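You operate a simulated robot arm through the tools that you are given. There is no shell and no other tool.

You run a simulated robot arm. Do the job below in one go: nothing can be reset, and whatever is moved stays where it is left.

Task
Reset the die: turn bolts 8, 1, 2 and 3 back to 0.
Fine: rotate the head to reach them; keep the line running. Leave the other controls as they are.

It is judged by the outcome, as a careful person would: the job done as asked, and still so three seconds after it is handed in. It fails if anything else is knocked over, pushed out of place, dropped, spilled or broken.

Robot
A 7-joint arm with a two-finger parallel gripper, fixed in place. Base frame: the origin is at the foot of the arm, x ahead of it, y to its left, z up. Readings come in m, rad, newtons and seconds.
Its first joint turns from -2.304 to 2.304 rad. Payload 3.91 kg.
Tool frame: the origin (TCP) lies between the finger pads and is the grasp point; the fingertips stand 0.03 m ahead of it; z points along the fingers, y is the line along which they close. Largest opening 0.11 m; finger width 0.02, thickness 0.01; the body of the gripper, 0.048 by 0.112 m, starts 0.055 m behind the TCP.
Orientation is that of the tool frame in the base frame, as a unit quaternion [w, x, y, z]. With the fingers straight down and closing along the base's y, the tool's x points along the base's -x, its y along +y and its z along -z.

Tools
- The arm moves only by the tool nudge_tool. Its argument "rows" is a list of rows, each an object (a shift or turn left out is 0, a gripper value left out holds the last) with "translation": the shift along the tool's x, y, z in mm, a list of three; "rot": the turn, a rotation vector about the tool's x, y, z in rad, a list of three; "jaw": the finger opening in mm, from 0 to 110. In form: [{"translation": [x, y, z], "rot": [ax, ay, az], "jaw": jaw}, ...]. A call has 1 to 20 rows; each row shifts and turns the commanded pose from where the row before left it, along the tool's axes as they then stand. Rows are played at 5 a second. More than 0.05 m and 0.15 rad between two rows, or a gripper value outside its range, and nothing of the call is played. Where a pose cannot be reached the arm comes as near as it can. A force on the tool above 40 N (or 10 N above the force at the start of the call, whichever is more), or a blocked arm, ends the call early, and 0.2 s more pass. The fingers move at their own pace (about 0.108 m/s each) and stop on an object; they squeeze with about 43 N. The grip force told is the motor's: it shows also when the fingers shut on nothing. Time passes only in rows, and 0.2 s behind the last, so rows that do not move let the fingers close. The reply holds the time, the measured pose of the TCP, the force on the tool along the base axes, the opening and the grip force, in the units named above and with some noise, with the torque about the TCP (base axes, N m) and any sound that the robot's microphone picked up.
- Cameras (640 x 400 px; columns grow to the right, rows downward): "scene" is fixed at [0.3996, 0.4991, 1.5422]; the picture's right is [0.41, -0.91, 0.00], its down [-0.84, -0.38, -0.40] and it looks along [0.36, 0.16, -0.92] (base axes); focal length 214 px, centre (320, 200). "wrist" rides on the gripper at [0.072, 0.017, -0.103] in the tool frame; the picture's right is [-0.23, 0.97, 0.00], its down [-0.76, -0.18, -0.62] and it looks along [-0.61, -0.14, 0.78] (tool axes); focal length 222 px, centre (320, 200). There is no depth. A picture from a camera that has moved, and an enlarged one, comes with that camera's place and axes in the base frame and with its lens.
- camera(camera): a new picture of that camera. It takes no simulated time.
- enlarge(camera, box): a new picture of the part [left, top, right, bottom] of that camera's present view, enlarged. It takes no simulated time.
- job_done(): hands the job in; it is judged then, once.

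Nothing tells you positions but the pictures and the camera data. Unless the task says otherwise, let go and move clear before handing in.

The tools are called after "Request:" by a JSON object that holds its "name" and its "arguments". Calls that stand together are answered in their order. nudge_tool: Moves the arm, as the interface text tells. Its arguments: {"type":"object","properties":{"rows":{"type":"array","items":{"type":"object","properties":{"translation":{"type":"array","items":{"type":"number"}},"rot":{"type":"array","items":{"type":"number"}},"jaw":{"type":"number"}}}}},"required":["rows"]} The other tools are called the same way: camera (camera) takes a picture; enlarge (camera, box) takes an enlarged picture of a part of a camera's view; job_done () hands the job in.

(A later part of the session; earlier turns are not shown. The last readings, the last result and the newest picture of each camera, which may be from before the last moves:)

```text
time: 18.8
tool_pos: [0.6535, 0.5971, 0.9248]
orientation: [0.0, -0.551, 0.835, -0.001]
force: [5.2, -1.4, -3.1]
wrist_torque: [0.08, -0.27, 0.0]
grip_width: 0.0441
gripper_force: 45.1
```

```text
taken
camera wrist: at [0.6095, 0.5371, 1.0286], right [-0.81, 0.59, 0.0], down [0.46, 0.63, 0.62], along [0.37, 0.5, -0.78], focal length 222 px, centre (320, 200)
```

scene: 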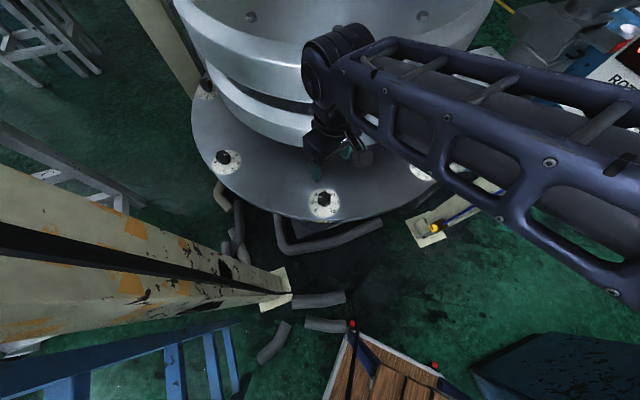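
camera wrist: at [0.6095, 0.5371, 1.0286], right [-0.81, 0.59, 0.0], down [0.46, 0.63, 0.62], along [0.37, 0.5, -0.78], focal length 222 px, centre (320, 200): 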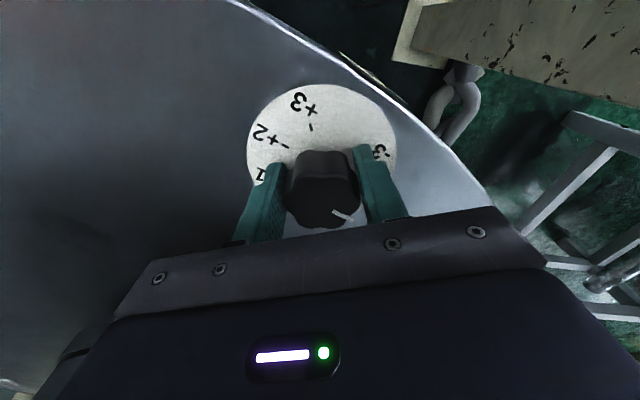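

The knob is gripped (44 mm wide) with only a small side load. I'll turn a little clockwise first and check the pointer.

Request:
{"name": "nudge_tool", "arguments": {"rows": [{"rot": [0, 0, 0.1]}, {"rot": [0, 0, 0.1]}, {"rot": [0, 0, 0.1]}, {"rot": [0, 0, 0.1]}]}}

Request:
{"name": "enlarge", "arguments": {"camera": "wrist", "box": [220, 70, 420, 250]}}

Request:
{"name": "camera", "arguments": {"camera": "scene"}}

```text
time: 19.8
tool_pos: [0.6525, 0.596, 0.9252]
orientation: [0.0, -0.374, 0.928, 0.001]
force: [13.1, 15.8, -18.0]
wrist_torque: [0.8, -0.76, 0.0]
grip_width: 0.0439
gripper_force: 45.3
```

```text
2.22 times, centred on (320, 160) of wrist
camera zoom: at [0.5882, 0.5599, 1.0287], right [-0.51, 0.86, 0.0], down [0.67, 0.4, 0.62], along [0.53, 0.32, -0.78], focal length 494 px, centre (320, 289)
```

zoom: 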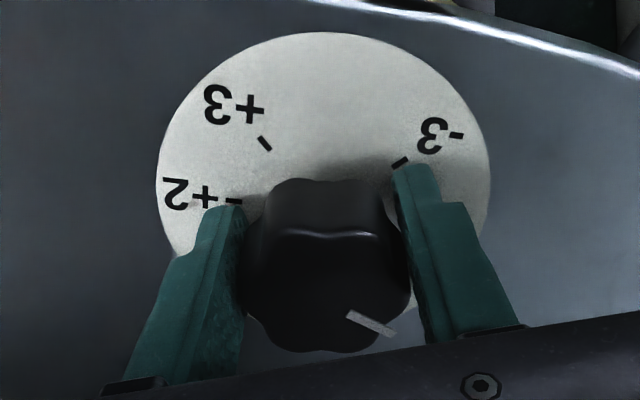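

```text
taken
```

scene: 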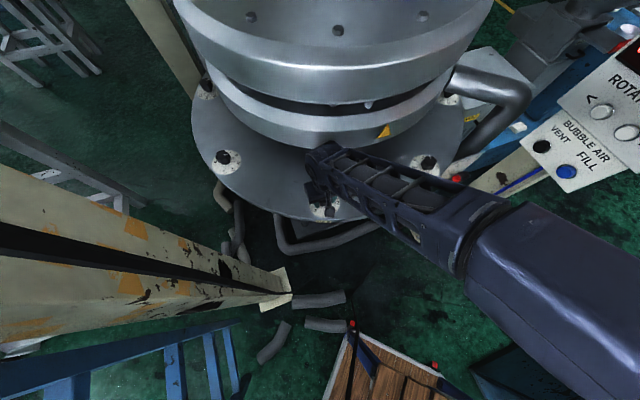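

The knob turns along with the gripper. A side force is building because the grip is a millimetre or two off the axis, so I'll ease toward that force and keep turning in small steps.

Request:
{"name": "nudge_tool", "arguments": {"rows": [{"translation": [-1.5, 0, 0.5]}, {"rot": [0, 0, 0.1]}, {"rot": [0, 0, 0.1]}]}}

```text
time: 20.6
tool_pos: [0.6505, 0.5982, 0.9244]
orientation: [-0.001, -0.279, 0.96, -0.001]
force: [-7.1, 0.3, -20.9]
wrist_torque: [-0.62, 0.78, -0.02]
grip_width: 0.0441
gripper_force: 45.3
```

Request:
{"name": "nudge_tool", "arguments": {"rows": [{"translation": [0, 0, 1.5]}, {"rot": [0, 0, 0.1]}, {"rot": [0, 0, 0.1]}]}}

Request:
{"name": "enlarge", "arguments": {"camera": "wrist", "box": [220, 70, 420, 250]}}

```text
time: 21.4
tool_pos: [0.6504, 0.5989, 0.9253]
orientation: [-0.001, -0.184, 0.983, 0.0]
force: [-15.6, 8.3, -16.0]
wrist_torque: [0.1, 0.28, 0.09]
grip_width: 0.044
gripper_force: 45.2
```

```text
2.22 times, centred on (320, 160) of wrist
camera zoom: at [0.5774, 0.5891, 1.0289], right [-0.14, 0.99, 0.0], down [0.77, 0.11, 0.62], along [0.62, 0.09, -0.78], focal length 494 px, centre (320, 289)
```

zoom: 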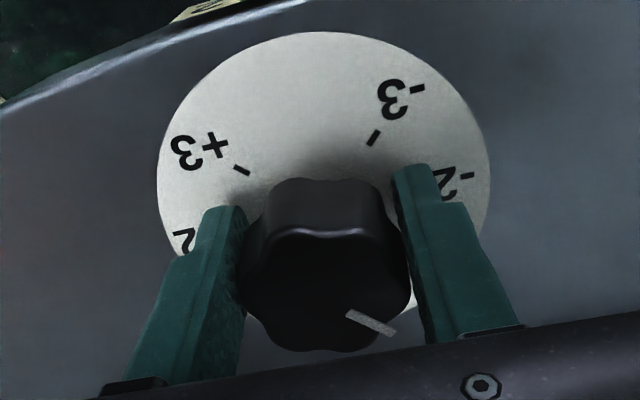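

Request:
{"name": "nudge_tool", "arguments": {"rows": [{"translation": [0.8, 1.0, 0.8]}, {"rot": [0, 0, 0.1]}, {"rot": [0, 0, 0.1]}, {"rot": [0, 0, 0.1]}]}}

```text
time: 22.4
tool_pos: [0.6509, 0.5998, 0.9233]
orientation: [0.001, -0.033, 0.999, 0.0]
force: [-16.9, 8.5, 3.9]
wrist_torque: [-0.14, 0.52, 0.05]
grip_width: 0.044
gripper_force: 45.8
```

Request:
{"name": "nudge_tool", "arguments": {"rows": [{"translation": [1.0, 0.6, 0]}, {"rot": [0, 0, 0.1]}, {"rot": [0, 0, 0.1]}, {"rot": [0, 0, 0.1]}, {"rot": [0, 0, 0.1]}, {"rot": [0, 0, 0.07]}]}}

Request:
{"name": "camera", "arguments": {"camera": "wrist"}}

Request:
{"name": "enlarge", "arguments": {"camera": "wrist", "box": [220, 70, 420, 250]}}

Request:
{"name": "enlarge", "arguments": {"camera": "scene", "box": [280, 130, 370, 230]}}

```text
time: 23.5
tool_pos: [0.6508, 0.6012, 0.9242]
orientation: [0.002, 0.131, 0.991, 0.002]
force: [4.9, 9.5, -7.6]
wrist_torque: [0.32, -0.81, 0.02]
grip_width: 0.0442
gripper_force: 44.9
stopped in row 5: the force on the tool passed its limit at 42 N (the readings are from after the stop); the commanded pose is now the measured one
```

```text
taken
camera wrist: at [0.585, 0.6368, 1.0288], right [0.47, 0.88, 0.01], down [0.69, -0.37, 0.62], along [0.55, -0.29, -0.78], focal length 222 px, centre (320, 200)
```

wrist: 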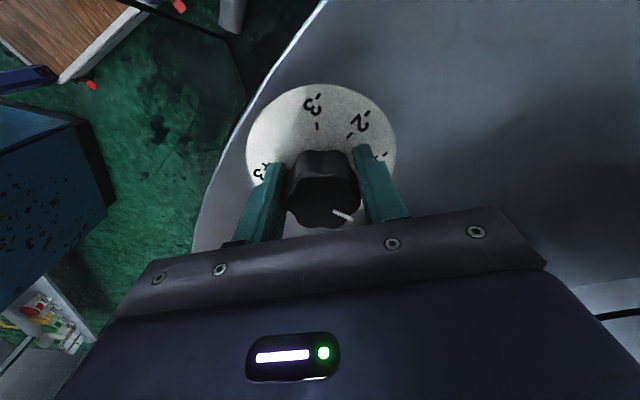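

```text
2.22 times, centred on (320, 160) of wrist
camera zoom: at [0.585, 0.6368, 1.0288], right [0.47, 0.88, 0.01], down [0.69, -0.37, 0.62], along [0.55, -0.29, -0.78], focal length 494 px, centre (320, 289)
```

zoom: 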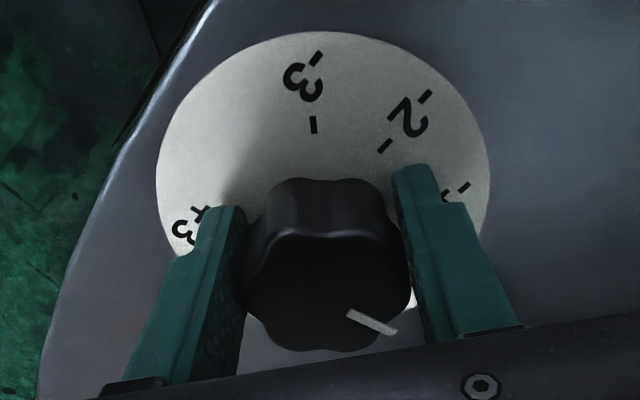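

```text
4.00 times, centred on (325, 180) of scene
camera zoom: at [0.3996, 0.4991, 1.5422], right [0.41, -0.91, 0.0], down [-0.84, -0.38, -0.4], along [0.36, 0.16, -0.92], focal length 858 px, centre (300, 280)
```

zoom: 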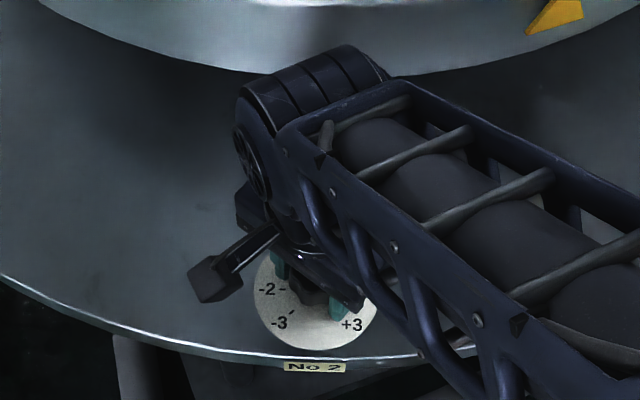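

About 82° of the 90° is done; the pointer sits roughly 8° short of 0. I'll finish in tiny steps, watching the force.

Request:
{"name": "nudge_tool", "arguments": {"rows": [{"translation": [-0.5, 0.8, 0.5]}, {"rot": [0, 0, 0.05]}]}}

```text
time: 24.1
tool_pos: [0.6508, 0.6003, 0.9247]
orientation: [0.002, 0.157, 0.988, 0.002]
force: [-3.4, 1.4, -1.1]
wrist_torque: [-0.5, -0.44, -0.01]
grip_width: 0.044
gripper_force: 44.9
```

Request:
{"name": "nudge_tool", "arguments": {"rows": [{"rot": [0, 0, 0.05]}, {"rot": [0, 0, 0.037]}]}}

Request:
{"name": "enlarge", "arguments": {"camera": "wrist", "box": [220, 70, 420, 250]}}

```text
time: 24.7
tool_pos: [0.6509, 0.6038, 0.9245]
orientation: [0.001, 0.198, 0.98, 0.002]
force: [-2.8, 11.5, -1.8]
wrist_torque: [0.22, -0.43, 0.04]
grip_width: 0.0439
gripper_force: 45.0
```

```text
2.22 times, centred on (320, 160) of wrist
camera zoom: at [0.5906, 0.6459, 1.0289], right [0.59, 0.81, 0.01], down [0.63, -0.46, 0.62], along [0.51, -0.36, -0.78], focal length 494 px, centre (320, 289)
```

zoom: 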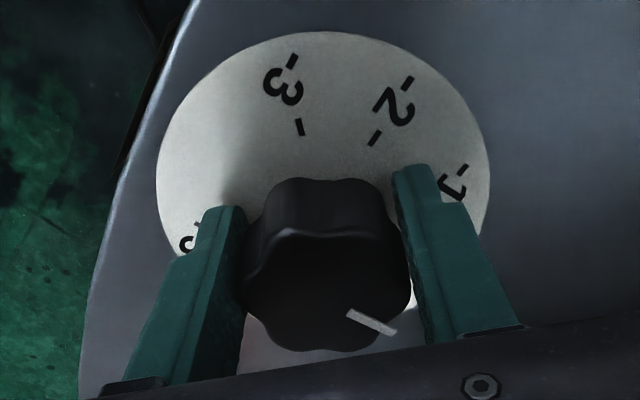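

The turn now totals 90°. I'll open the fingers, lift clear and check the dial.

Request:
{"name": "nudge_tool", "arguments": {"rows": [{"jaw": 80}, {}, {"translation": [0, 0, -30]}, {"translation": [0, 0, -40]}, {"translation": [0, 0, -40]}]}}

Request:
{"name": "camera", "arguments": {"camera": "wrist"}}

Request:
{"name": "enlarge", "arguments": {"camera": "wrist", "box": [250, 50, 390, 180]}}

Request:
{"name": "enlarge", "arguments": {"camera": "scene", "box": [280, 120, 380, 230]}}

```text
time: 25.9
tool_pos: [0.6497, 0.6011, 1.0363]
orientation: [0.001, 0.2, 0.98, 0.002]
force: [0.4, -0.2, -0.5]
wrist_torque: [0.03, 0.0, -0.03]
grip_width: 0.08
gripper_force: 0.1
```

```text
taken
camera wrist: at [0.589, 0.645, 1.1392], right [0.59, 0.81, 0.0], down [0.63, -0.46, 0.62], along [0.51, -0.37, -0.78], focal length 222 px, centre (320, 200)
```

wrist: 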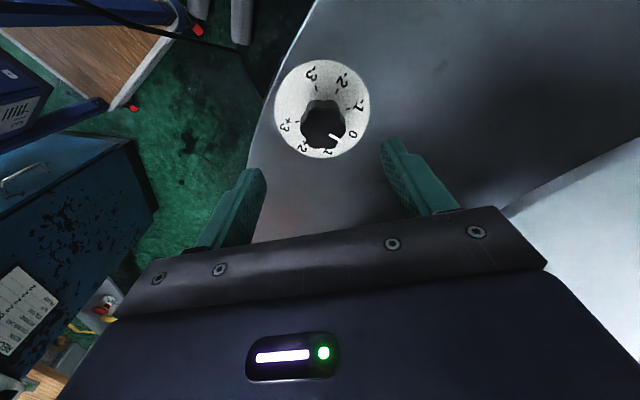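

```text
3.08 times, centred on (320, 115) of wrist
camera zoom: at [0.589, 0.645, 1.1392], right [0.59, 0.81, 0.0], down [0.63, -0.46, 0.62], along [0.51, -0.37, -0.78], focal length 684 px, centre (320, 462)
```

zoom: 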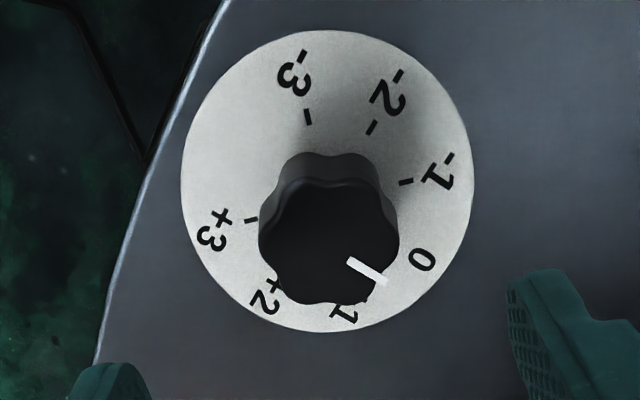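

```text
3.64 times, centred on (330, 175) of scene
camera zoom: at [0.3996, 0.4991, 1.5422], right [0.41, -0.91, 0.0], down [-0.84, -0.38, -0.4], along [0.36, 0.16, -0.92], focal length 780 px, centre (284, 291)
```

zoom: 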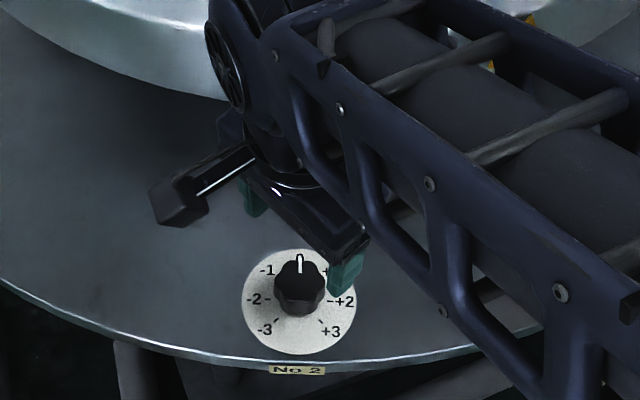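

Request:
{"name": "enlarge", "arguments": {"camera": "scene", "box": [300, 180, 346, 226]}}

Request:
{"name": "camera", "arguments": {"camera": "scene"}}

```text
8.70 times, centred on (323, 203) of scene
camera zoom: at [0.3996, 0.4991, 1.5422], right [0.41, -0.91, 0.0], down [-0.84, -0.38, -0.4], along [0.36, 0.16, -0.92], focal length 1865 px, centre (294, 174)
```

zoom: 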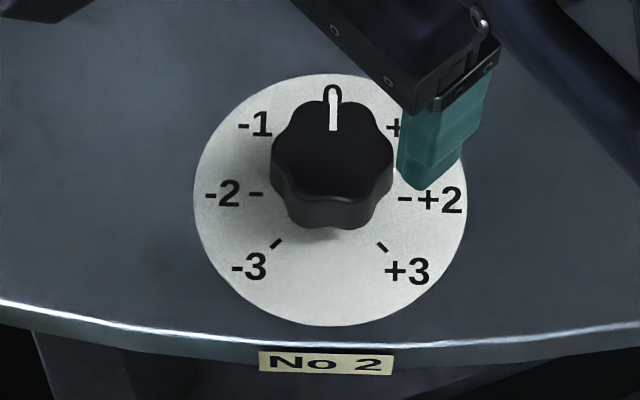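

```text
taken
```

scene: 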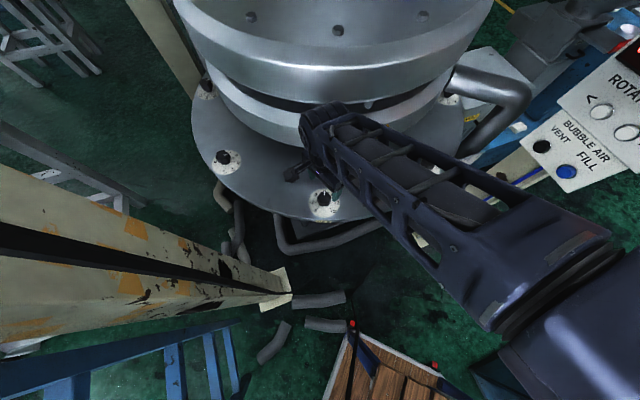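

Bolt 2 points exactly at 0, and the dial hasn't shifted. No 3 (about 0.99 m out) is just past comfortable reach and Nos 1 and 8 are far, so I'll use the ROTATE HEAD buttons next. I'll lift away, swing toward the panel and stop well in front of it.

Request:
{"name": "nudge_tool", "arguments": {"rows": [{"translation": [0, 0, -45], "jaw": 0}, {"translation": [0, 0, -45]}, {"translation": [0, 0, -45]}, {"translation": [0, 0, -45]}, {"rot": [0, 0, 0.125]}, {"rot": [0, 0, 0.125]}, {"rot": [0, 0, 0.125]}, {"rot": [0, 0, 0.125]}, {"translation": [-41.9, -11.6, 0]}, {"translation": [-41.9, -11.6, 0]}, {"translation": [-41.9, -11.6, 0]}, {"translation": [-41.9, -11.6, 0]}, {"translation": [-41.9, -11.6, 0]}, {"translation": [-41.9, -11.6, 0]}, {"translation": [-41.9, -11.6, 0]}]}}

Request:
{"name": "camera", "arguments": {"camera": "wrist"}}

Request:
{"name": "camera", "arguments": {"camera": "scene"}}

```text
time: 29.1
tool_pos: [0.7677, 0.3217, 1.2128]
orientation: [0.001, 0.435, 0.901, 0.002]
force: [0.0, 1.1, -0.4]
wrist_torque: [-0.07, -0.03, -0.01]
grip_width: 0.0001
gripper_force: 37.6
```

```text
taken
camera wrist: at [0.7365, 0.389, 1.3165], right [0.9, 0.43, 0.0], down [0.33, -0.71, 0.62], along [0.27, -0.56, -0.78], focal length 222 px, centre (320, 200)
```

wrist: 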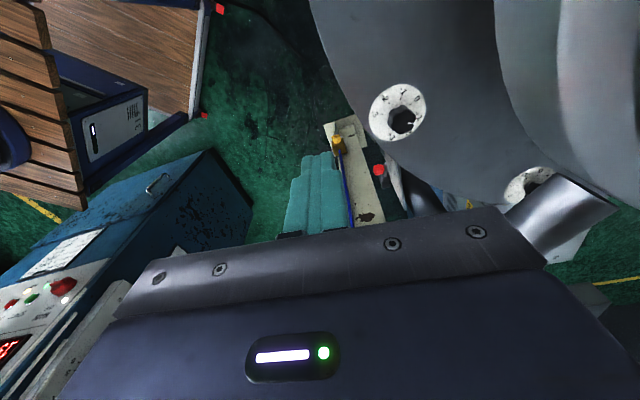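

```text
taken
```

scene: 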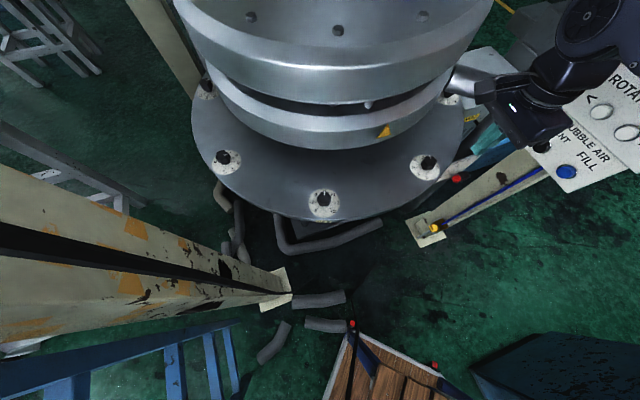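

The gripper is in front of the panel at a safe distance. Now I'll tilt the fingers toward horizontal, pointing at the button panel.

Request:
{"name": "nudge_tool", "arguments": {"rows": [{"rot": [0, -0.14, 0]}, {"rot": [0, -0.14, 0]}, {"rot": [0, -0.14, 0]}, {"rot": [0, -0.14, 0]}, {"rot": [0, -0.14, 0]}, {"rot": [0, -0.14, 0]}, {"rot": [0, -0.14, 0]}, {"rot": [0, -0.14, 0]}]}}

Request:
{"name": "camera", "arguments": {"camera": "wrist"}}

Request:
{"name": "camera", "arguments": {"camera": "scene"}}

```text
time: 30.9
tool_pos: [0.7686, 0.319, 1.2155]
orientation: [0.481, 0.369, 0.762, -0.229]
force: [-0.4, 0.0, 0.8]
wrist_torque: [0.02, 0.03, 0.03]
grip_width: 0.0
gripper_force: 38.3
```

```text
taken
camera wrist: at [0.7047, 0.4281, 1.195], right [0.82, 0.53, 0.21], down [-0.29, 0.07, 0.96], along [0.49, -0.85, 0.21], focal length 222 px, centre (320, 200)
```

wrist: 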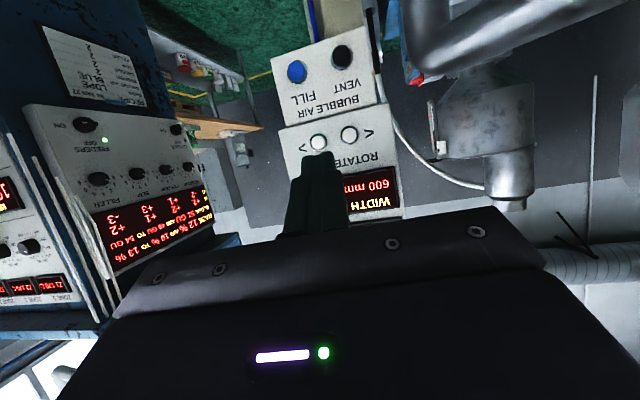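

```text
taken
```

scene: 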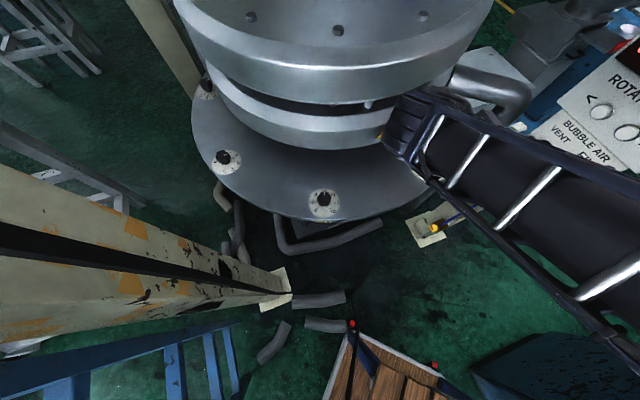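

From here the buttons re-triangulate to "<" ≈ (1.00, 0.078, 1.177) and ">" ≈ (0.952, 0.036, 1.178). I'll bring the fingertips to about 10 cm in front of ">" and check the aim.

Request:
{"name": "nudge_tool", "arguments": {"rows": [{"translation": [-22.4, -6.6, 37.7]}, {"translation": [-22.4, -6.6, 37.7]}, {"translation": [-22.4, -6.6, 37.7]}, {"translation": [-22.4, -6.6, 37.7]}, {"translation": [-22.4, -6.6, 37.7]}]}}

Request:
{"name": "camera", "arguments": {"camera": "wrist"}}

Request:
{"name": "camera", "arguments": {"camera": "scene"}}

```text
time: 32.1
tool_pos: [0.8772, 0.1279, 1.2334]
orientation: [0.479, 0.369, 0.763, -0.228]
force: [0.3, 0.0, 0.6]
wrist_torque: [-0.04, -0.01, -0.01]
grip_width: 0.0003
gripper_force: 37.3
```

```text
taken
camera wrist: at [0.8148, 0.2376, 1.2137], right [0.82, 0.53, 0.21], down [-0.28, 0.07, 0.96], along [0.49, -0.85, 0.2], focal length 222 px, centre (320, 200)
```

wrist: 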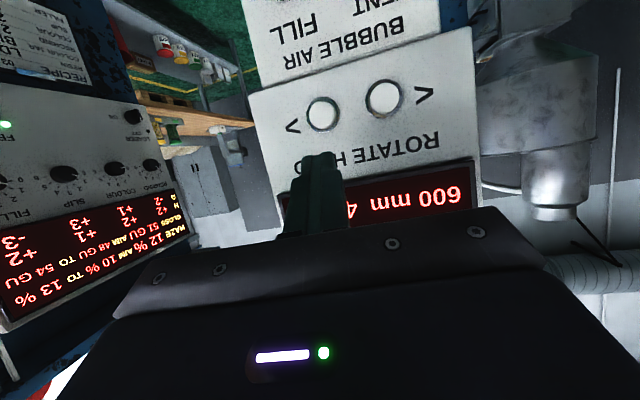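

```text
taken
```

scene: 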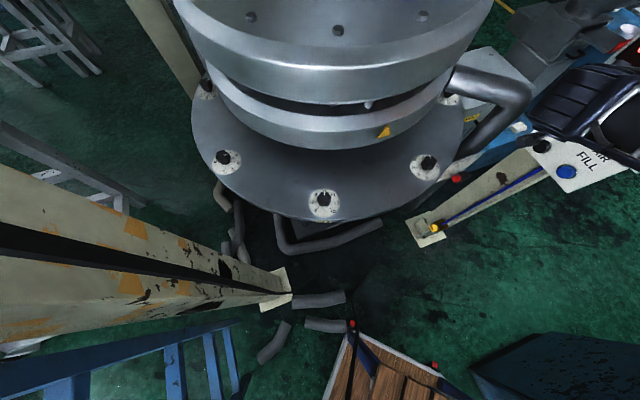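

The aim line passes right through ">". I'll advance to about 2 cm short and check.

Request:
{"name": "nudge_tool", "arguments": {"rows": [{"translation": [0, 0, 20]}, {"translation": [0, 0, 20]}, {"translation": [0, 0, 20]}, {"translation": [0, 0, 15]}]}}

Request:
{"name": "camera", "arguments": {"camera": "wrist"}}

```text
time: 33.1
tool_pos: [0.922, 0.0748, 1.2011]
orientation: [0.478, 0.37, 0.763, -0.23]
force: [-0.7, -0.1, 0.8]
wrist_torque: [0.02, -0.01, 0.01]
grip_width: 0.0
gripper_force: 38.4
```

```text
taken
camera wrist: at [0.8572, 0.1836, 1.1818], right [0.82, 0.53, 0.21], down [-0.28, 0.07, 0.96], along [0.49, -0.85, 0.2], focal length 222 px, centre (320, 200)
```

wrist: 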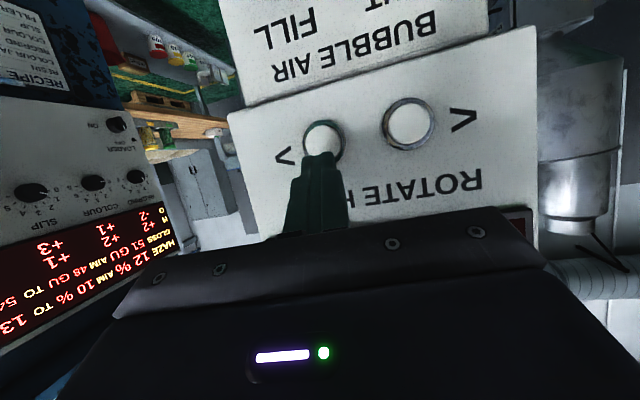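

Now I'll inch forward until the button is pressed.

Request:
{"name": "nudge_tool", "arguments": {"rows": [{"translation": [0, 0, 6]}, {"translation": [0, 0, 6]}, {"translation": [0, 0, 6]}]}}

Request:
{"name": "camera", "arguments": {"camera": "wrist"}}

```text
time: 33.9
tool_pos: [0.9302, 0.0611, 1.1931]
orientation: [0.479, 0.37, 0.763, -0.229]
force: [0.1, -0.6, 0.2]
wrist_torque: [0.02, 0.01, -0.01]
grip_width: 0.0001
gripper_force: 37.4
```

```text
taken
camera wrist: at [0.8668, 0.171, 1.1725], right [0.82, 0.53, 0.21], down [-0.28, 0.07, 0.96], along [0.49, -0.85, 0.2], focal length 222 px, centre (320, 200)
```

wrist: 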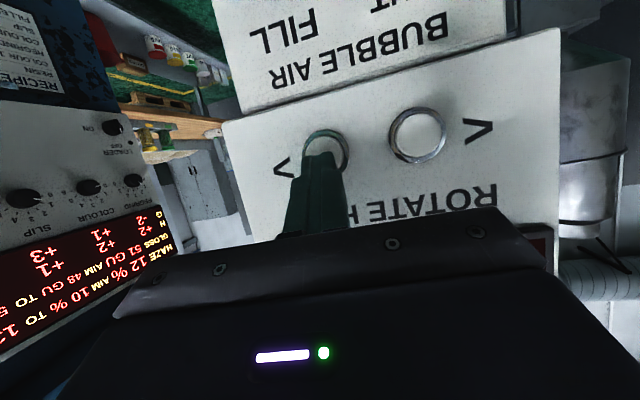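

Request:
{"name": "nudge_tool", "arguments": {"rows": [{"translation": [0, 0, 6]}, {"translation": [0, 0, 6]}]}}

Request:
{"name": "camera", "arguments": {"camera": "wrist"}}

Request:
{"name": "camera", "arguments": {"camera": "scene"}}

```text
time: 34.5
tool_pos: [0.9383, 0.0562, 1.1852]
orientation: [0.478, 0.37, 0.763, -0.228]
force: [-1.8, 1.3, 0.9]
wrist_torque: [0.01, -0.02, 0.0]
grip_width: 0.0003
gripper_force: 38.0
heard: click
```

```text
taken
camera wrist: at [0.8736, 0.1636, 1.1661], right [0.82, 0.53, 0.21], down [-0.28, 0.07, 0.96], along [0.49, -0.85, 0.2], focal length 222 px, centre (320, 200)
```

wrist: 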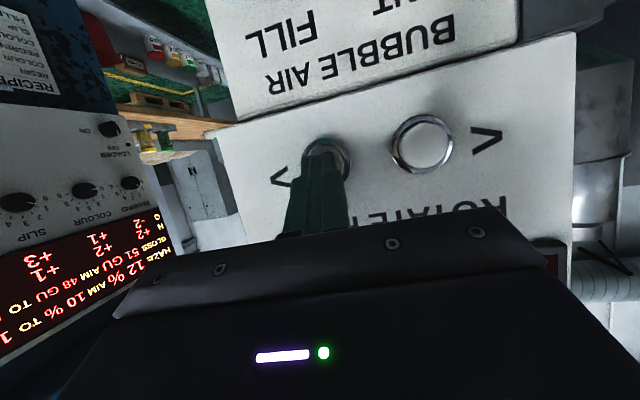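

```text
taken
```

scene: 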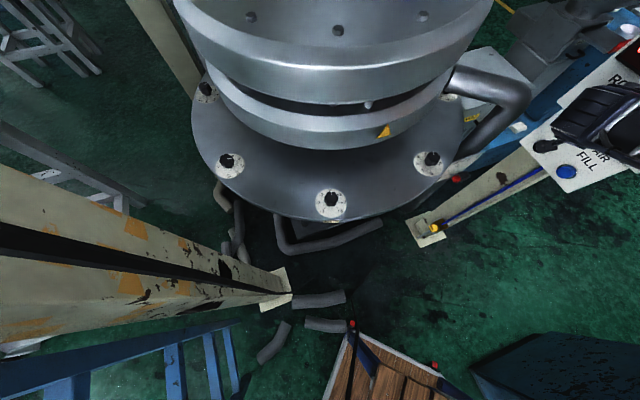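

A click, and the flange has started turning: ">" carries No 2 rightward, which brings No 1 and No 8 into reach. I'll hold briefly and see how it moves.

Request:
{"name": "nudge_tool", "arguments": {"rows": [{}, {}, {}]}}

Request:
{"name": "camera", "arguments": {"camera": "scene"}}

```text
time: 35.3
tool_pos: [0.9375, 0.0553, 1.1847]
orientation: [0.479, 0.369, 0.763, -0.229]
force: [-1.5, 2.1, 0.1]
wrist_torque: [0.05, 0.04, 0.0]
grip_width: 0.0001
gripper_force: 38.2
```

```text
taken
```

scene: 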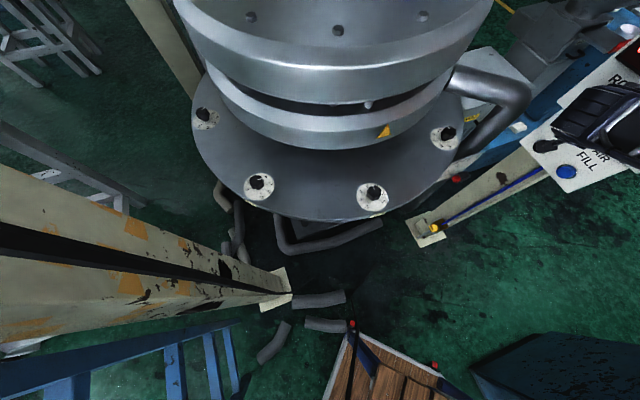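

The head turns continuously (about 20°/s) while the button is held. I'll hold on in short spells until No 1 faces the arm.

Request:
{"name": "nudge_tool", "arguments": {"rows": [{}, {}, {}]}}

Request:
{"name": "camera", "arguments": {"camera": "scene"}}

```text
time: 36.1
tool_pos: [0.9381, 0.0551, 1.1865]
orientation: [0.479, 0.369, 0.763, -0.229]
force: [-1.6, 1.4, -0.6]
wrist_torque: [0.01, -0.01, 0.02]
grip_width: 0.0002
gripper_force: 36.7
```

```text
taken
```

scene: 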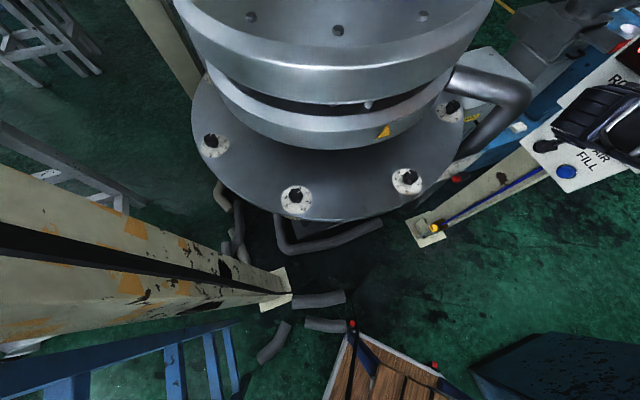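

No 1 is at about azimuth 193°, and about 210° is best. I'll hold about 0.7 s more and then back off the button.

Request:
{"name": "nudge_tool", "arguments": {"rows": [{}, {}, {}, {"translation": [0, 0, -15]}, {"translation": [0, 0, -20]}]}}

Request:
{"name": "camera", "arguments": {"camera": "scene"}}

Request:
{"name": "camera", "arguments": {"camera": "wrist"}}

```text
time: 37.3
tool_pos: [0.9192, 0.0803, 1.2011]
orientation: [0.478, 0.37, 0.763, -0.228]
force: [-0.5, -0.8, -0.6]
wrist_torque: [0.0, 0.02, 0.01]
grip_width: 0.0002
gripper_force: 38.0
```

```text
taken
```

scene: 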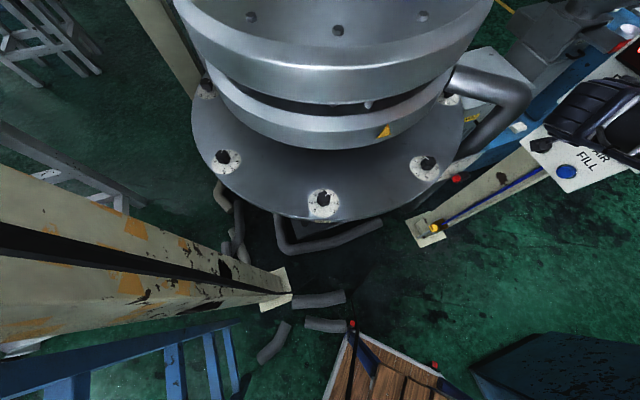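

```text
taken
camera wrist: at [0.855, 0.1883, 1.1815], right [0.82, 0.53, 0.21], down [-0.28, 0.07, 0.96], along [0.49, -0.85, 0.2], focal length 222 px, centre (320, 200)
```

wrist: 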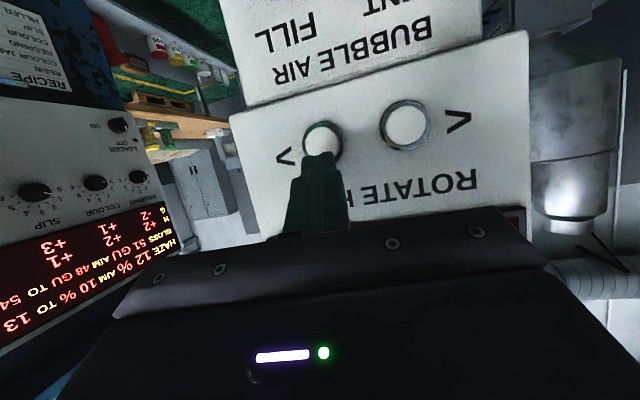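

Request:
{"name": "enlarge", "arguments": {"camera": "scene", "box": [290, 175, 360, 235]}}

Request:
{"name": "enlarge", "arguments": {"camera": "scene", "box": [195, 130, 265, 190]}}

Request:
{"name": "enlarge", "arguments": {"camera": "scene", "box": [400, 130, 480, 200]}}

```text
6.67 times, centred on (325, 205) of scene
camera zoom: at [0.3996, 0.4991, 1.5422], right [0.41, -0.91, 0.0], down [-0.84, -0.38, -0.4], along [0.36, 0.16, -0.92], focal length 1430 px, centre (287, 167)
```

zoom: 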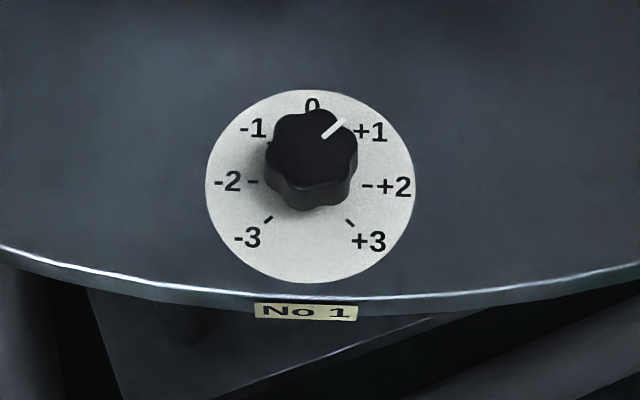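

```text
6.67 times, centred on (230, 160) of scene
camera zoom: at [0.3996, 0.4991, 1.5422], right [0.41, -0.91, 0.0], down [-0.84, -0.38, -0.4], along [0.36, 0.16, -0.92], focal length 1430 px, centre (920, 467)
```

zoom: 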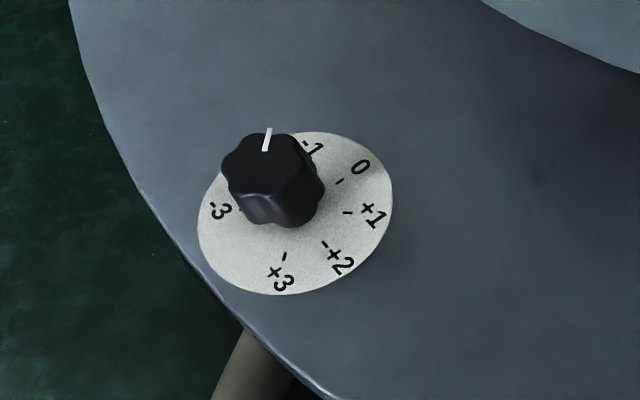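

```text
5.71 times, centred on (440, 165) of scene
camera zoom: at [0.3996, 0.4991, 1.5422], right [0.41, -0.91, 0.0], down [-0.84, -0.38, -0.4], along [0.36, 0.16, -0.92], focal length 1226 px, centre (-366, 400)
```

zoom: 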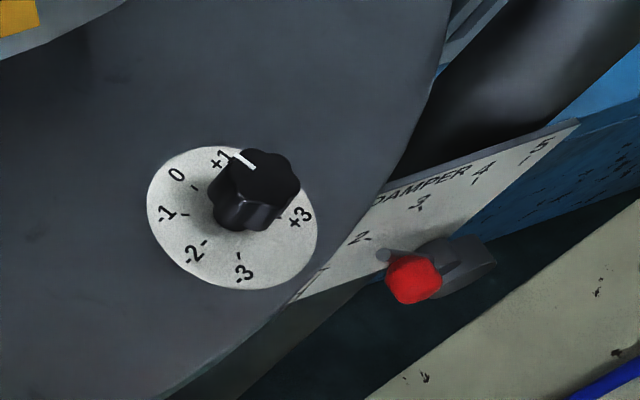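

One press moved the head exactly one bolt pitch: No 1 is now in front, reading +1, and No 8 is at left, reading about −1. I'll back away from the panel and bring the tool upright.

Request:
{"name": "nudge_tool", "arguments": {"rows": [{"translation": [0, 0, -33]}, {"translation": [0, 0, -33]}, {"translation": [0, 0, -33]}, {"rot": [0, 0.14, 0]}, {"rot": [0, 0.14, 0]}, {"rot": [0, 0.14, 0]}, {"rot": [0, 0.14, 0]}, {"rot": [0, 0.14, 0]}, {"rot": [0, 0.14, 0]}, {"rot": [0, 0.14, 0]}, {"rot": [0, 0.14, 0]}]}}

Request:
{"name": "camera", "arguments": {"camera": "scene"}}

```text
time: 39.7
tool_pos: [0.8624, 0.1509, 1.246]
orientation: [0.0, 0.435, 0.901, 0.003]
force: [0.2, 0.1, -0.1]
wrist_torque: [-0.01, -0.02, -0.01]
grip_width: 0.0
gripper_force: 37.2
```

```text
taken
```

scene: 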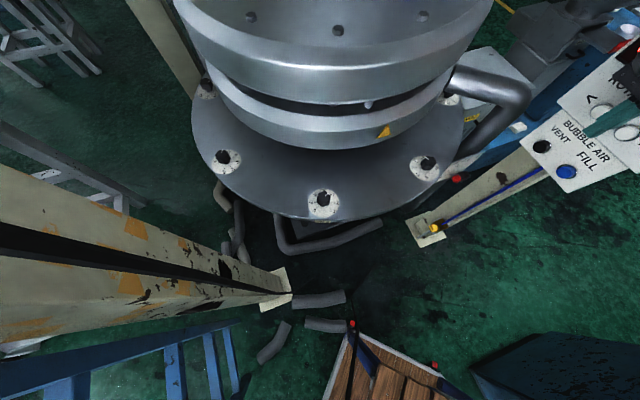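

The head is stationary. Next I'll swing over to No 1 and turn the gripper to its grasp angle.

Request:
{"name": "nudge_tool", "arguments": {"rows": [{"translation": [43.9, 10.8, 0], "jaw": 80}, {"translation": [43.9, 10.8, 0]}, {"translation": [43.9, 10.8, 0]}, {"translation": [43.9, 10.8, 0]}, {"translation": [43.9, 10.8, 0]}, {"translation": [43.9, 10.8, 0]}, {"translation": [43.9, 10.8, 0]}, {"translation": [43.9, 10.8, 0]}, {"translation": [43.9, 10.8, 0]}, {"translation": [43.9, 10.8, 0]}, {"translation": [43.9, 10.8, 0]}, {"rot": [0, 0, -0.1427]}, {"rot": [0, 0, -0.1427]}, {"rot": [0, 0, -0.1427]}, {"rot": [0, 0, -0.1427]}, {"rot": [0, 0, -0.1427]}, {"rot": [0, 0, -0.1427]}, {"rot": [0, 0, -0.1427]}, {"rot": [0, 0, -0.1427]}, {"rot": [0, 0, -0.1427]}]}}

Request:
{"name": "camera", "arguments": {"camera": "wrist"}}

```text
time: 43.9
tool_pos: [0.6562, 0.6011, 1.2463]
orientation: [0.001, -0.191, 0.982, 0.001]
force: [0.4, 0.0, 0.4]
wrist_torque: [0.0, 0.01, 0.03]
grip_width: 0.0802
gripper_force: 0.1
```

```text
taken
camera wrist: at [0.5818, 0.5894, 1.3494], right [-0.16, 0.99, 0.0], down [0.77, 0.12, 0.63], along [0.62, 0.1, -0.78], focal length 222 px, centre (320, 200)
```

wrist: 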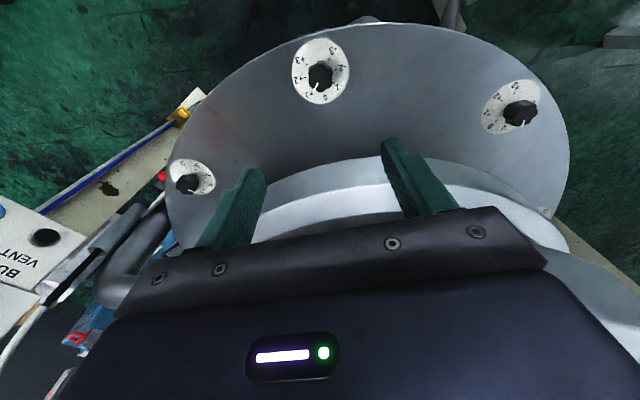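

Request:
{"name": "nudge_tool", "arguments": {"rows": [{"translation": [0, 0, 41]}, {"translation": [0, 0, 41]}, {"translation": [0, 0, 41]}, {"translation": [0, 0, 41]}, {"translation": [0, 0, 41]}, {"translation": [0, 0, 41]}]}}

Request:
{"name": "camera", "arguments": {"camera": "wrist"}}

Request:
{"name": "enlarge", "arguments": {"camera": "wrist", "box": [250, 50, 390, 180]}}

```text
time: 45.3
tool_pos: [0.6568, 0.6057, 0.9984]
orientation: [0.002, -0.191, 0.982, 0.002]
force: [0.3, 0.7, 0.5]
wrist_torque: [0.03, -0.02, 0.01]
grip_width: 0.08
gripper_force: 0.0
```

```text
taken
camera wrist: at [0.5825, 0.5944, 1.1023], right [-0.15, 0.99, 0.0], down [0.77, 0.12, 0.63], along [0.62, 0.1, -0.78], focal length 222 px, centre (320, 200)
```

wrist: 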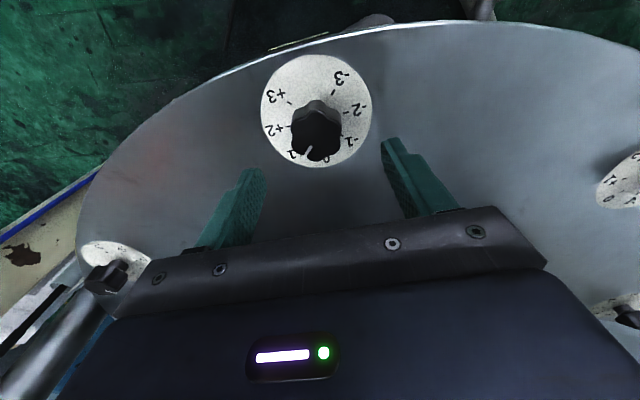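

```text
3.08 times, centred on (320, 115) of wrist
camera zoom: at [0.5825, 0.5944, 1.1023], right [-0.15, 0.99, 0.0], down [0.77, 0.12, 0.63], along [0.62, 0.1, -0.78], focal length 684 px, centre (320, 462)
```

zoom: 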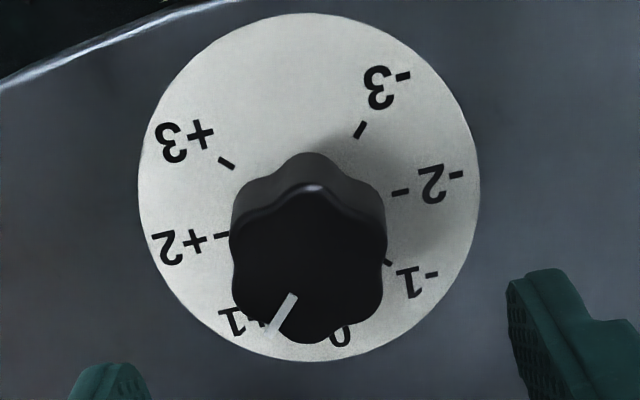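

The knob axis is about 3 mm off in each tool axis. I'll correct, descend and grip.

Request:
{"name": "nudge_tool", "arguments": {"rows": [{"translation": [2.8, -3.0, 24]}, {"translation": [0, 0, 25]}, {"translation": [0, 0, 25]}, {}]}}

Request:
{"name": "camera", "arguments": {"camera": "wrist"}}

```text
time: 46.3
tool_pos: [0.6533, 0.5978, 0.9245]
orientation: [0.003, -0.19, 0.982, 0.002]
force: [-0.5, 0.0, -0.6]
wrist_torque: [-0.02, -0.02, -0.03]
grip_width: 0.0799
gripper_force: 0.0
```

```text
taken
camera wrist: at [0.5792, 0.5872, 1.0286], right [-0.15, 0.99, 0.0], down [0.77, 0.12, 0.63], along [0.62, 0.1, -0.78], focal length 222 px, centre (320, 200)
```

wrist: 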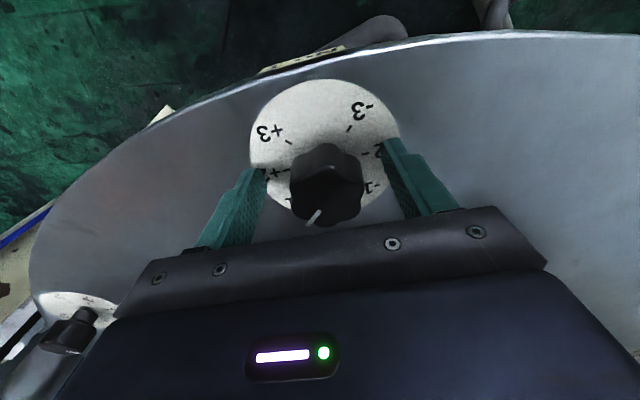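

The arm settled about 3–4 mm off to one side, so I'll nudge it back to centre before closing.

Request:
{"name": "nudge_tool", "arguments": {"rows": [{"translation": [-1.5, 3.3, 0]}, {}, {}]}}

Request:
{"name": "enlarge", "arguments": {"camera": "wrist", "box": [220, 70, 420, 250]}}

```text
time: 47.1
tool_pos: [0.6538, 0.6028, 0.9255]
orientation: [0.003, -0.191, 0.982, 0.001]
force: [0.6, -0.2, -0.2]
wrist_torque: [-0.04, 0.01, 0.02]
grip_width: 0.0798
gripper_force: 0.1
```

```text
2.22 times, centred on (320, 160) of wrist
camera zoom: at [0.5803, 0.5908, 1.0287], right [-0.15, 0.99, 0.0], down [0.77, 0.12, 0.63], along [0.62, 0.1, -0.78], focal length 494 px, centre (320, 289)
```

zoom: 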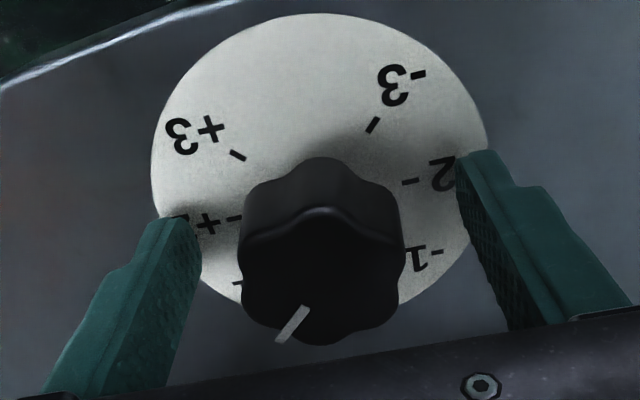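

Centred well now. Closing on the knob.

Request:
{"name": "nudge_tool", "arguments": {"rows": [{"jaw": 30}, {}, {}]}}

Request:
{"name": "enlarge", "arguments": {"camera": "wrist", "box": [220, 70, 420, 250]}}

```text
time: 47.9
tool_pos: [0.6546, 0.6018, 0.925]
orientation: [0.002, -0.19, 0.982, 0.001]
force: [0.0, 0.5, 0.0]
wrist_torque: [0.09, 0.02, 0.0]
grip_width: 0.0444
gripper_force: 44.8
```

```text
2.22 times, centred on (320, 160) of wrist
camera zoom: at [0.5802, 0.5909, 1.0287], right [-0.15, 0.99, 0.0], down [0.77, 0.12, 0.63], along [0.62, 0.1, -0.78], focal length 494 px, centre (320, 289)
```

zoom: 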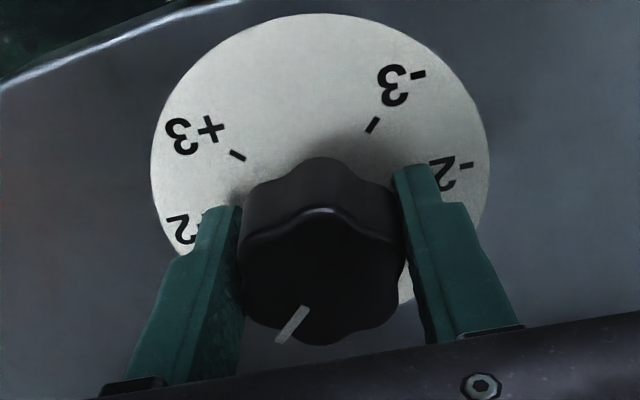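

The grip is clean with no side load. Turning counter-clockwise 45°.

Request:
{"name": "nudge_tool", "arguments": {"rows": [{"rot": [0, 0, -0.1]}, {"rot": [0, 0, -0.1]}, {"rot": [0, 0, -0.1]}, {"rot": [0, 0, -0.1]}]}}

```text
time: 48.9
tool_pos: [0.6545, 0.6024, 0.9247]
orientation: [0.0, -0.383, 0.924, 0.0]
force: [-10.6, -4.0, -13.4]
wrist_torque: [0.13, 0.14, -0.02]
grip_width: 0.0442
gripper_force: 44.7
```

Request:
{"name": "nudge_tool", "arguments": {"rows": [{"rot": [0, 0, -0.1]}, {"rot": [0, 0, -0.1]}, {"rot": [0, 0, -0.1]}, {"rot": [0, 0, -0.085]}]}}

Request:
{"name": "enlarge", "arguments": {"camera": "wrist", "box": [220, 70, 420, 250]}}

```text
time: 49.9
tool_pos: [0.6547, 0.6013, 0.9255]
orientation: [0.001, -0.552, 0.834, -0.001]
force: [-25.7, -10.6, -22.7]
wrist_torque: [-0.59, 0.57, 0.03]
grip_width: 0.0441
gripper_force: 45.2
```

```text
2.22 times, centred on (320, 160) of wrist
camera zoom: at [0.6105, 0.5422, 1.029], right [-0.81, 0.59, 0.0], down [0.46, 0.63, 0.63], along [0.37, 0.51, -0.78], focal length 494 px, centre (320, 289)
```

zoom: 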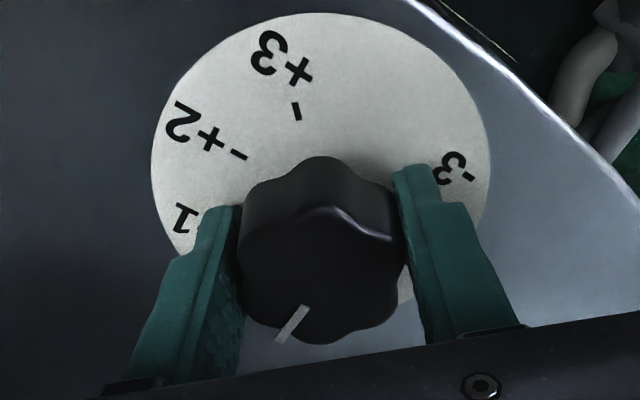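

The full 45° is in. I'll relax the side load, release and lift to inspect.

Request:
{"name": "nudge_tool", "arguments": {"rows": [{"translation": [1.2, 1.2, 0.8]}, {"jaw": 80}, {}, {"translation": [0, 0, -30]}, {"translation": [0, 0, -40]}, {"translation": [0, 0, -40]}]}}

Request:
{"name": "enlarge", "arguments": {"camera": "wrist", "box": [250, 50, 390, 180]}}

Request:
{"name": "enlarge", "arguments": {"camera": "scene", "box": [300, 180, 346, 226]}}

```text
time: 51.3
tool_pos: [0.6554, 0.6016, 1.031]
orientation: [0.002, -0.552, 0.834, 0.0]
force: [-0.5, 0.2, -0.5]
wrist_torque: [0.0, 0.0, -0.01]
grip_width: 0.0799
gripper_force: 0.0
```

```text
3.08 times, centred on (320, 115) of wrist
camera zoom: at [0.6109, 0.5422, 1.1347], right [-0.81, 0.59, 0.0], down [0.46, 0.63, 0.63], along [0.37, 0.51, -0.78], focal length 684 px, centre (320, 462)
```

zoom: 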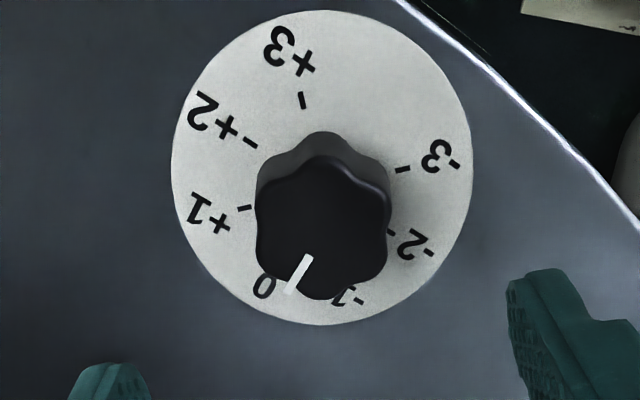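

```text
8.70 times, centred on (323, 203) of scene
camera zoom: at [0.3996, 0.4991, 1.5422], right [0.41, -0.91, 0.0], down [-0.84, -0.38, -0.4], along [0.36, 0.16, -0.92], focal length 1865 px, centre (294, 174)
```

zoom: 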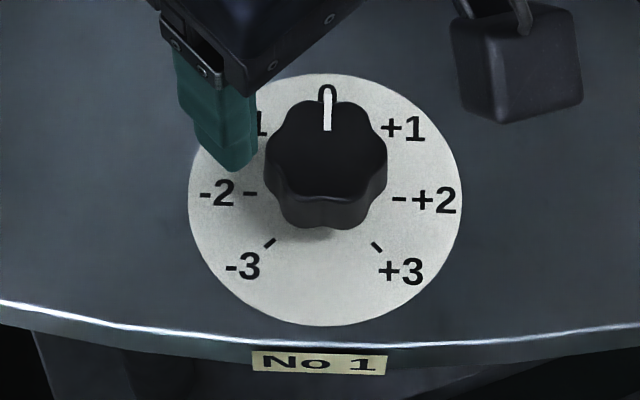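

No 1 now sits squarely on 0. Back to the panel for another ">" press to bring No 8 forward: first lift and turn the wrist.

Request:
{"name": "nudge_tool", "arguments": {"rows": [{"translation": [0, 0, -47], "jaw": 0}, {"translation": [0, 0, -47]}, {"translation": [0, 0, -47]}, {"translation": [0, 0, -47]}, {"rot": [0, 0, 0.138]}, {"rot": [0, 0, 0.138]}, {"rot": [0, 0, 0.138]}, {"rot": [0, 0, 0.138]}, {"rot": [0, 0, 0.138]}, {"rot": [0, 0, 0.138]}, {"rot": [0, 0, 0.138]}, {"rot": [0, 0, 0.138]}, {"rot": [0, 0, 0.138]}, {"rot": [0, 0, 0.138]}, {"rot": [0, 0, 0.138]}, {"rot": [0, 0, 0.138]}, {"rot": [0, 0, 0.138]}, {"rot": [0, 0, 0.138]}, {"rot": [0, 0, 0.138]}]}}

```text
time: 55.3
tool_pos: [0.6527, 0.6005, 1.2248]
orientation: [0.001, 0.437, 0.9, 0.003]
force: [0.5, -0.5, -0.1]
wrist_torque: [0.03, -0.01, -0.01]
grip_width: 0.0
gripper_force: 38.0
```

Request:
{"name": "nudge_tool", "arguments": {"rows": [{"translation": [-43.9, -10.3, -1.9]}, {"translation": [-43.9, -10.3, -1.9]}, {"translation": [-43.9, -10.3, -1.9]}, {"translation": [-43.9, -10.3, -1.9]}, {"translation": [-43.9, -10.3, -1.9]}, {"translation": [-43.9, -10.3, -1.9]}, {"translation": [-43.9, -10.3, -1.9]}, {"translation": [-43.9, -10.3, -1.9]}, {"translation": [-43.9, -10.3, -1.9]}, {"translation": [-43.9, -10.3, -1.9]}, {"translation": [-43.9, -10.3, -1.9]}, {"rot": [0, -0.14, 0]}, {"rot": [0, -0.14, 0]}, {"rot": [0, -0.14, 0]}, {"rot": [0, -0.14, 0]}, {"rot": [0, -0.14, 0]}, {"rot": [0, -0.14, 0]}, {"rot": [0, -0.14, 0]}, {"rot": [0, -0.14, 0]}]}}

Request:
{"name": "camera", "arguments": {"camera": "wrist"}}

```text
time: 59.3
tool_pos: [0.8643, 0.1512, 1.2447]
orientation: [0.48, 0.371, 0.761, -0.231]
force: [-0.1, -0.4, -0.1]
wrist_torque: [-0.01, -0.02, 0.01]
grip_width: 0.0
gripper_force: 37.5
```

```text
taken
camera wrist: at [0.7999, 0.26, 1.2243], right [0.82, 0.53, 0.21], down [-0.29, 0.07, 0.96], along [0.49, -0.85, 0.21], focal length 222 px, centre (320, 200)
```

wrist: 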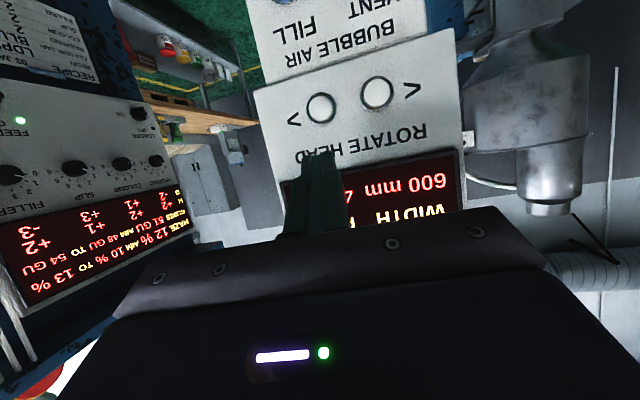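

The aim on ">" is good. I'll advance and press once, releasing right after the click to see whether one press equals one step.

Request:
{"name": "nudge_tool", "arguments": {"rows": [{"translation": [0, 0, 22]}, {"translation": [0, 0, 22]}, {"translation": [0, 0, 22]}, {"translation": [0, 0, 22]}, {"translation": [0, 0, 22]}, {"translation": [0, 0, 6]}, {"translation": [0, 0, 6]}]}}

```text
time: 60.9
tool_pos: [0.9319, 0.0634, 1.1889]
orientation: [0.479, 0.37, 0.762, -0.229]
force: [-0.2, 0.1, 0.6]
wrist_torque: [0.01, 0.05, 0.03]
grip_width: 0.0
gripper_force: 37.7
```

Request:
{"name": "nudge_tool", "arguments": {"rows": [{"translation": [0, 0, 6]}, {"translation": [0, 0, 5]}]}}

Request:
{"name": "camera", "arguments": {"camera": "scene"}}

```text
time: 61.5
tool_pos: [0.9382, 0.0578, 1.1839]
orientation: [0.479, 0.37, 0.763, -0.229]
force: [-0.6, 0.0, 0.3]
wrist_torque: [-0.01, -0.01, 0.0]
grip_width: 0.0
gripper_force: 37.5
```

```text
taken
```

scene: 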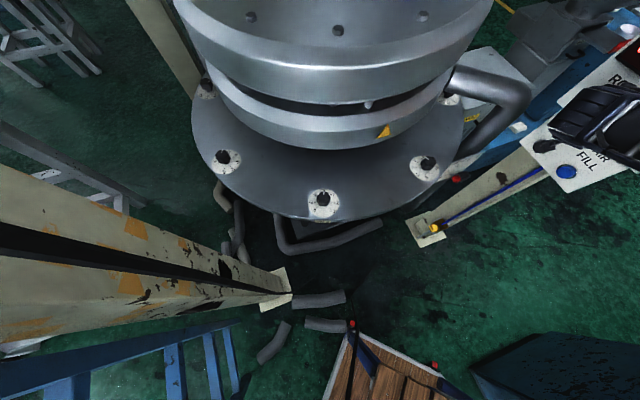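

Request:
{"name": "nudge_tool", "arguments": {"rows": [{"translation": [0, 0, 4]}]}}

Request:
{"name": "camera", "arguments": {"camera": "scene"}}

```text
time: 61.9
tool_pos: [0.9395, 0.0558, 1.1828]
orientation: [0.478, 0.37, 0.763, -0.229]
force: [-2.6, 3.3, 1.1]
wrist_torque: [0.01, -0.02, -0.01]
grip_width: 0.0002
gripper_force: 38.0
heard: click
```

```text
taken
```

scene: 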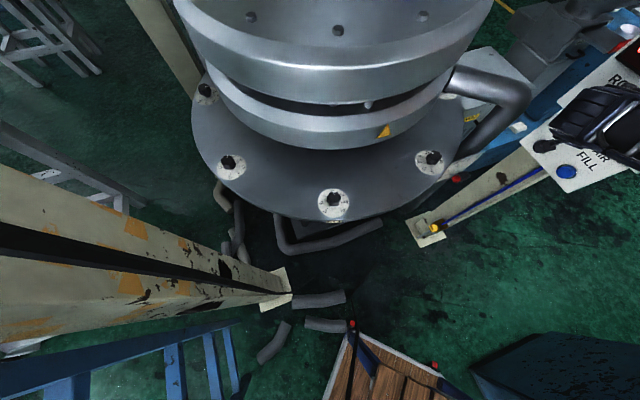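

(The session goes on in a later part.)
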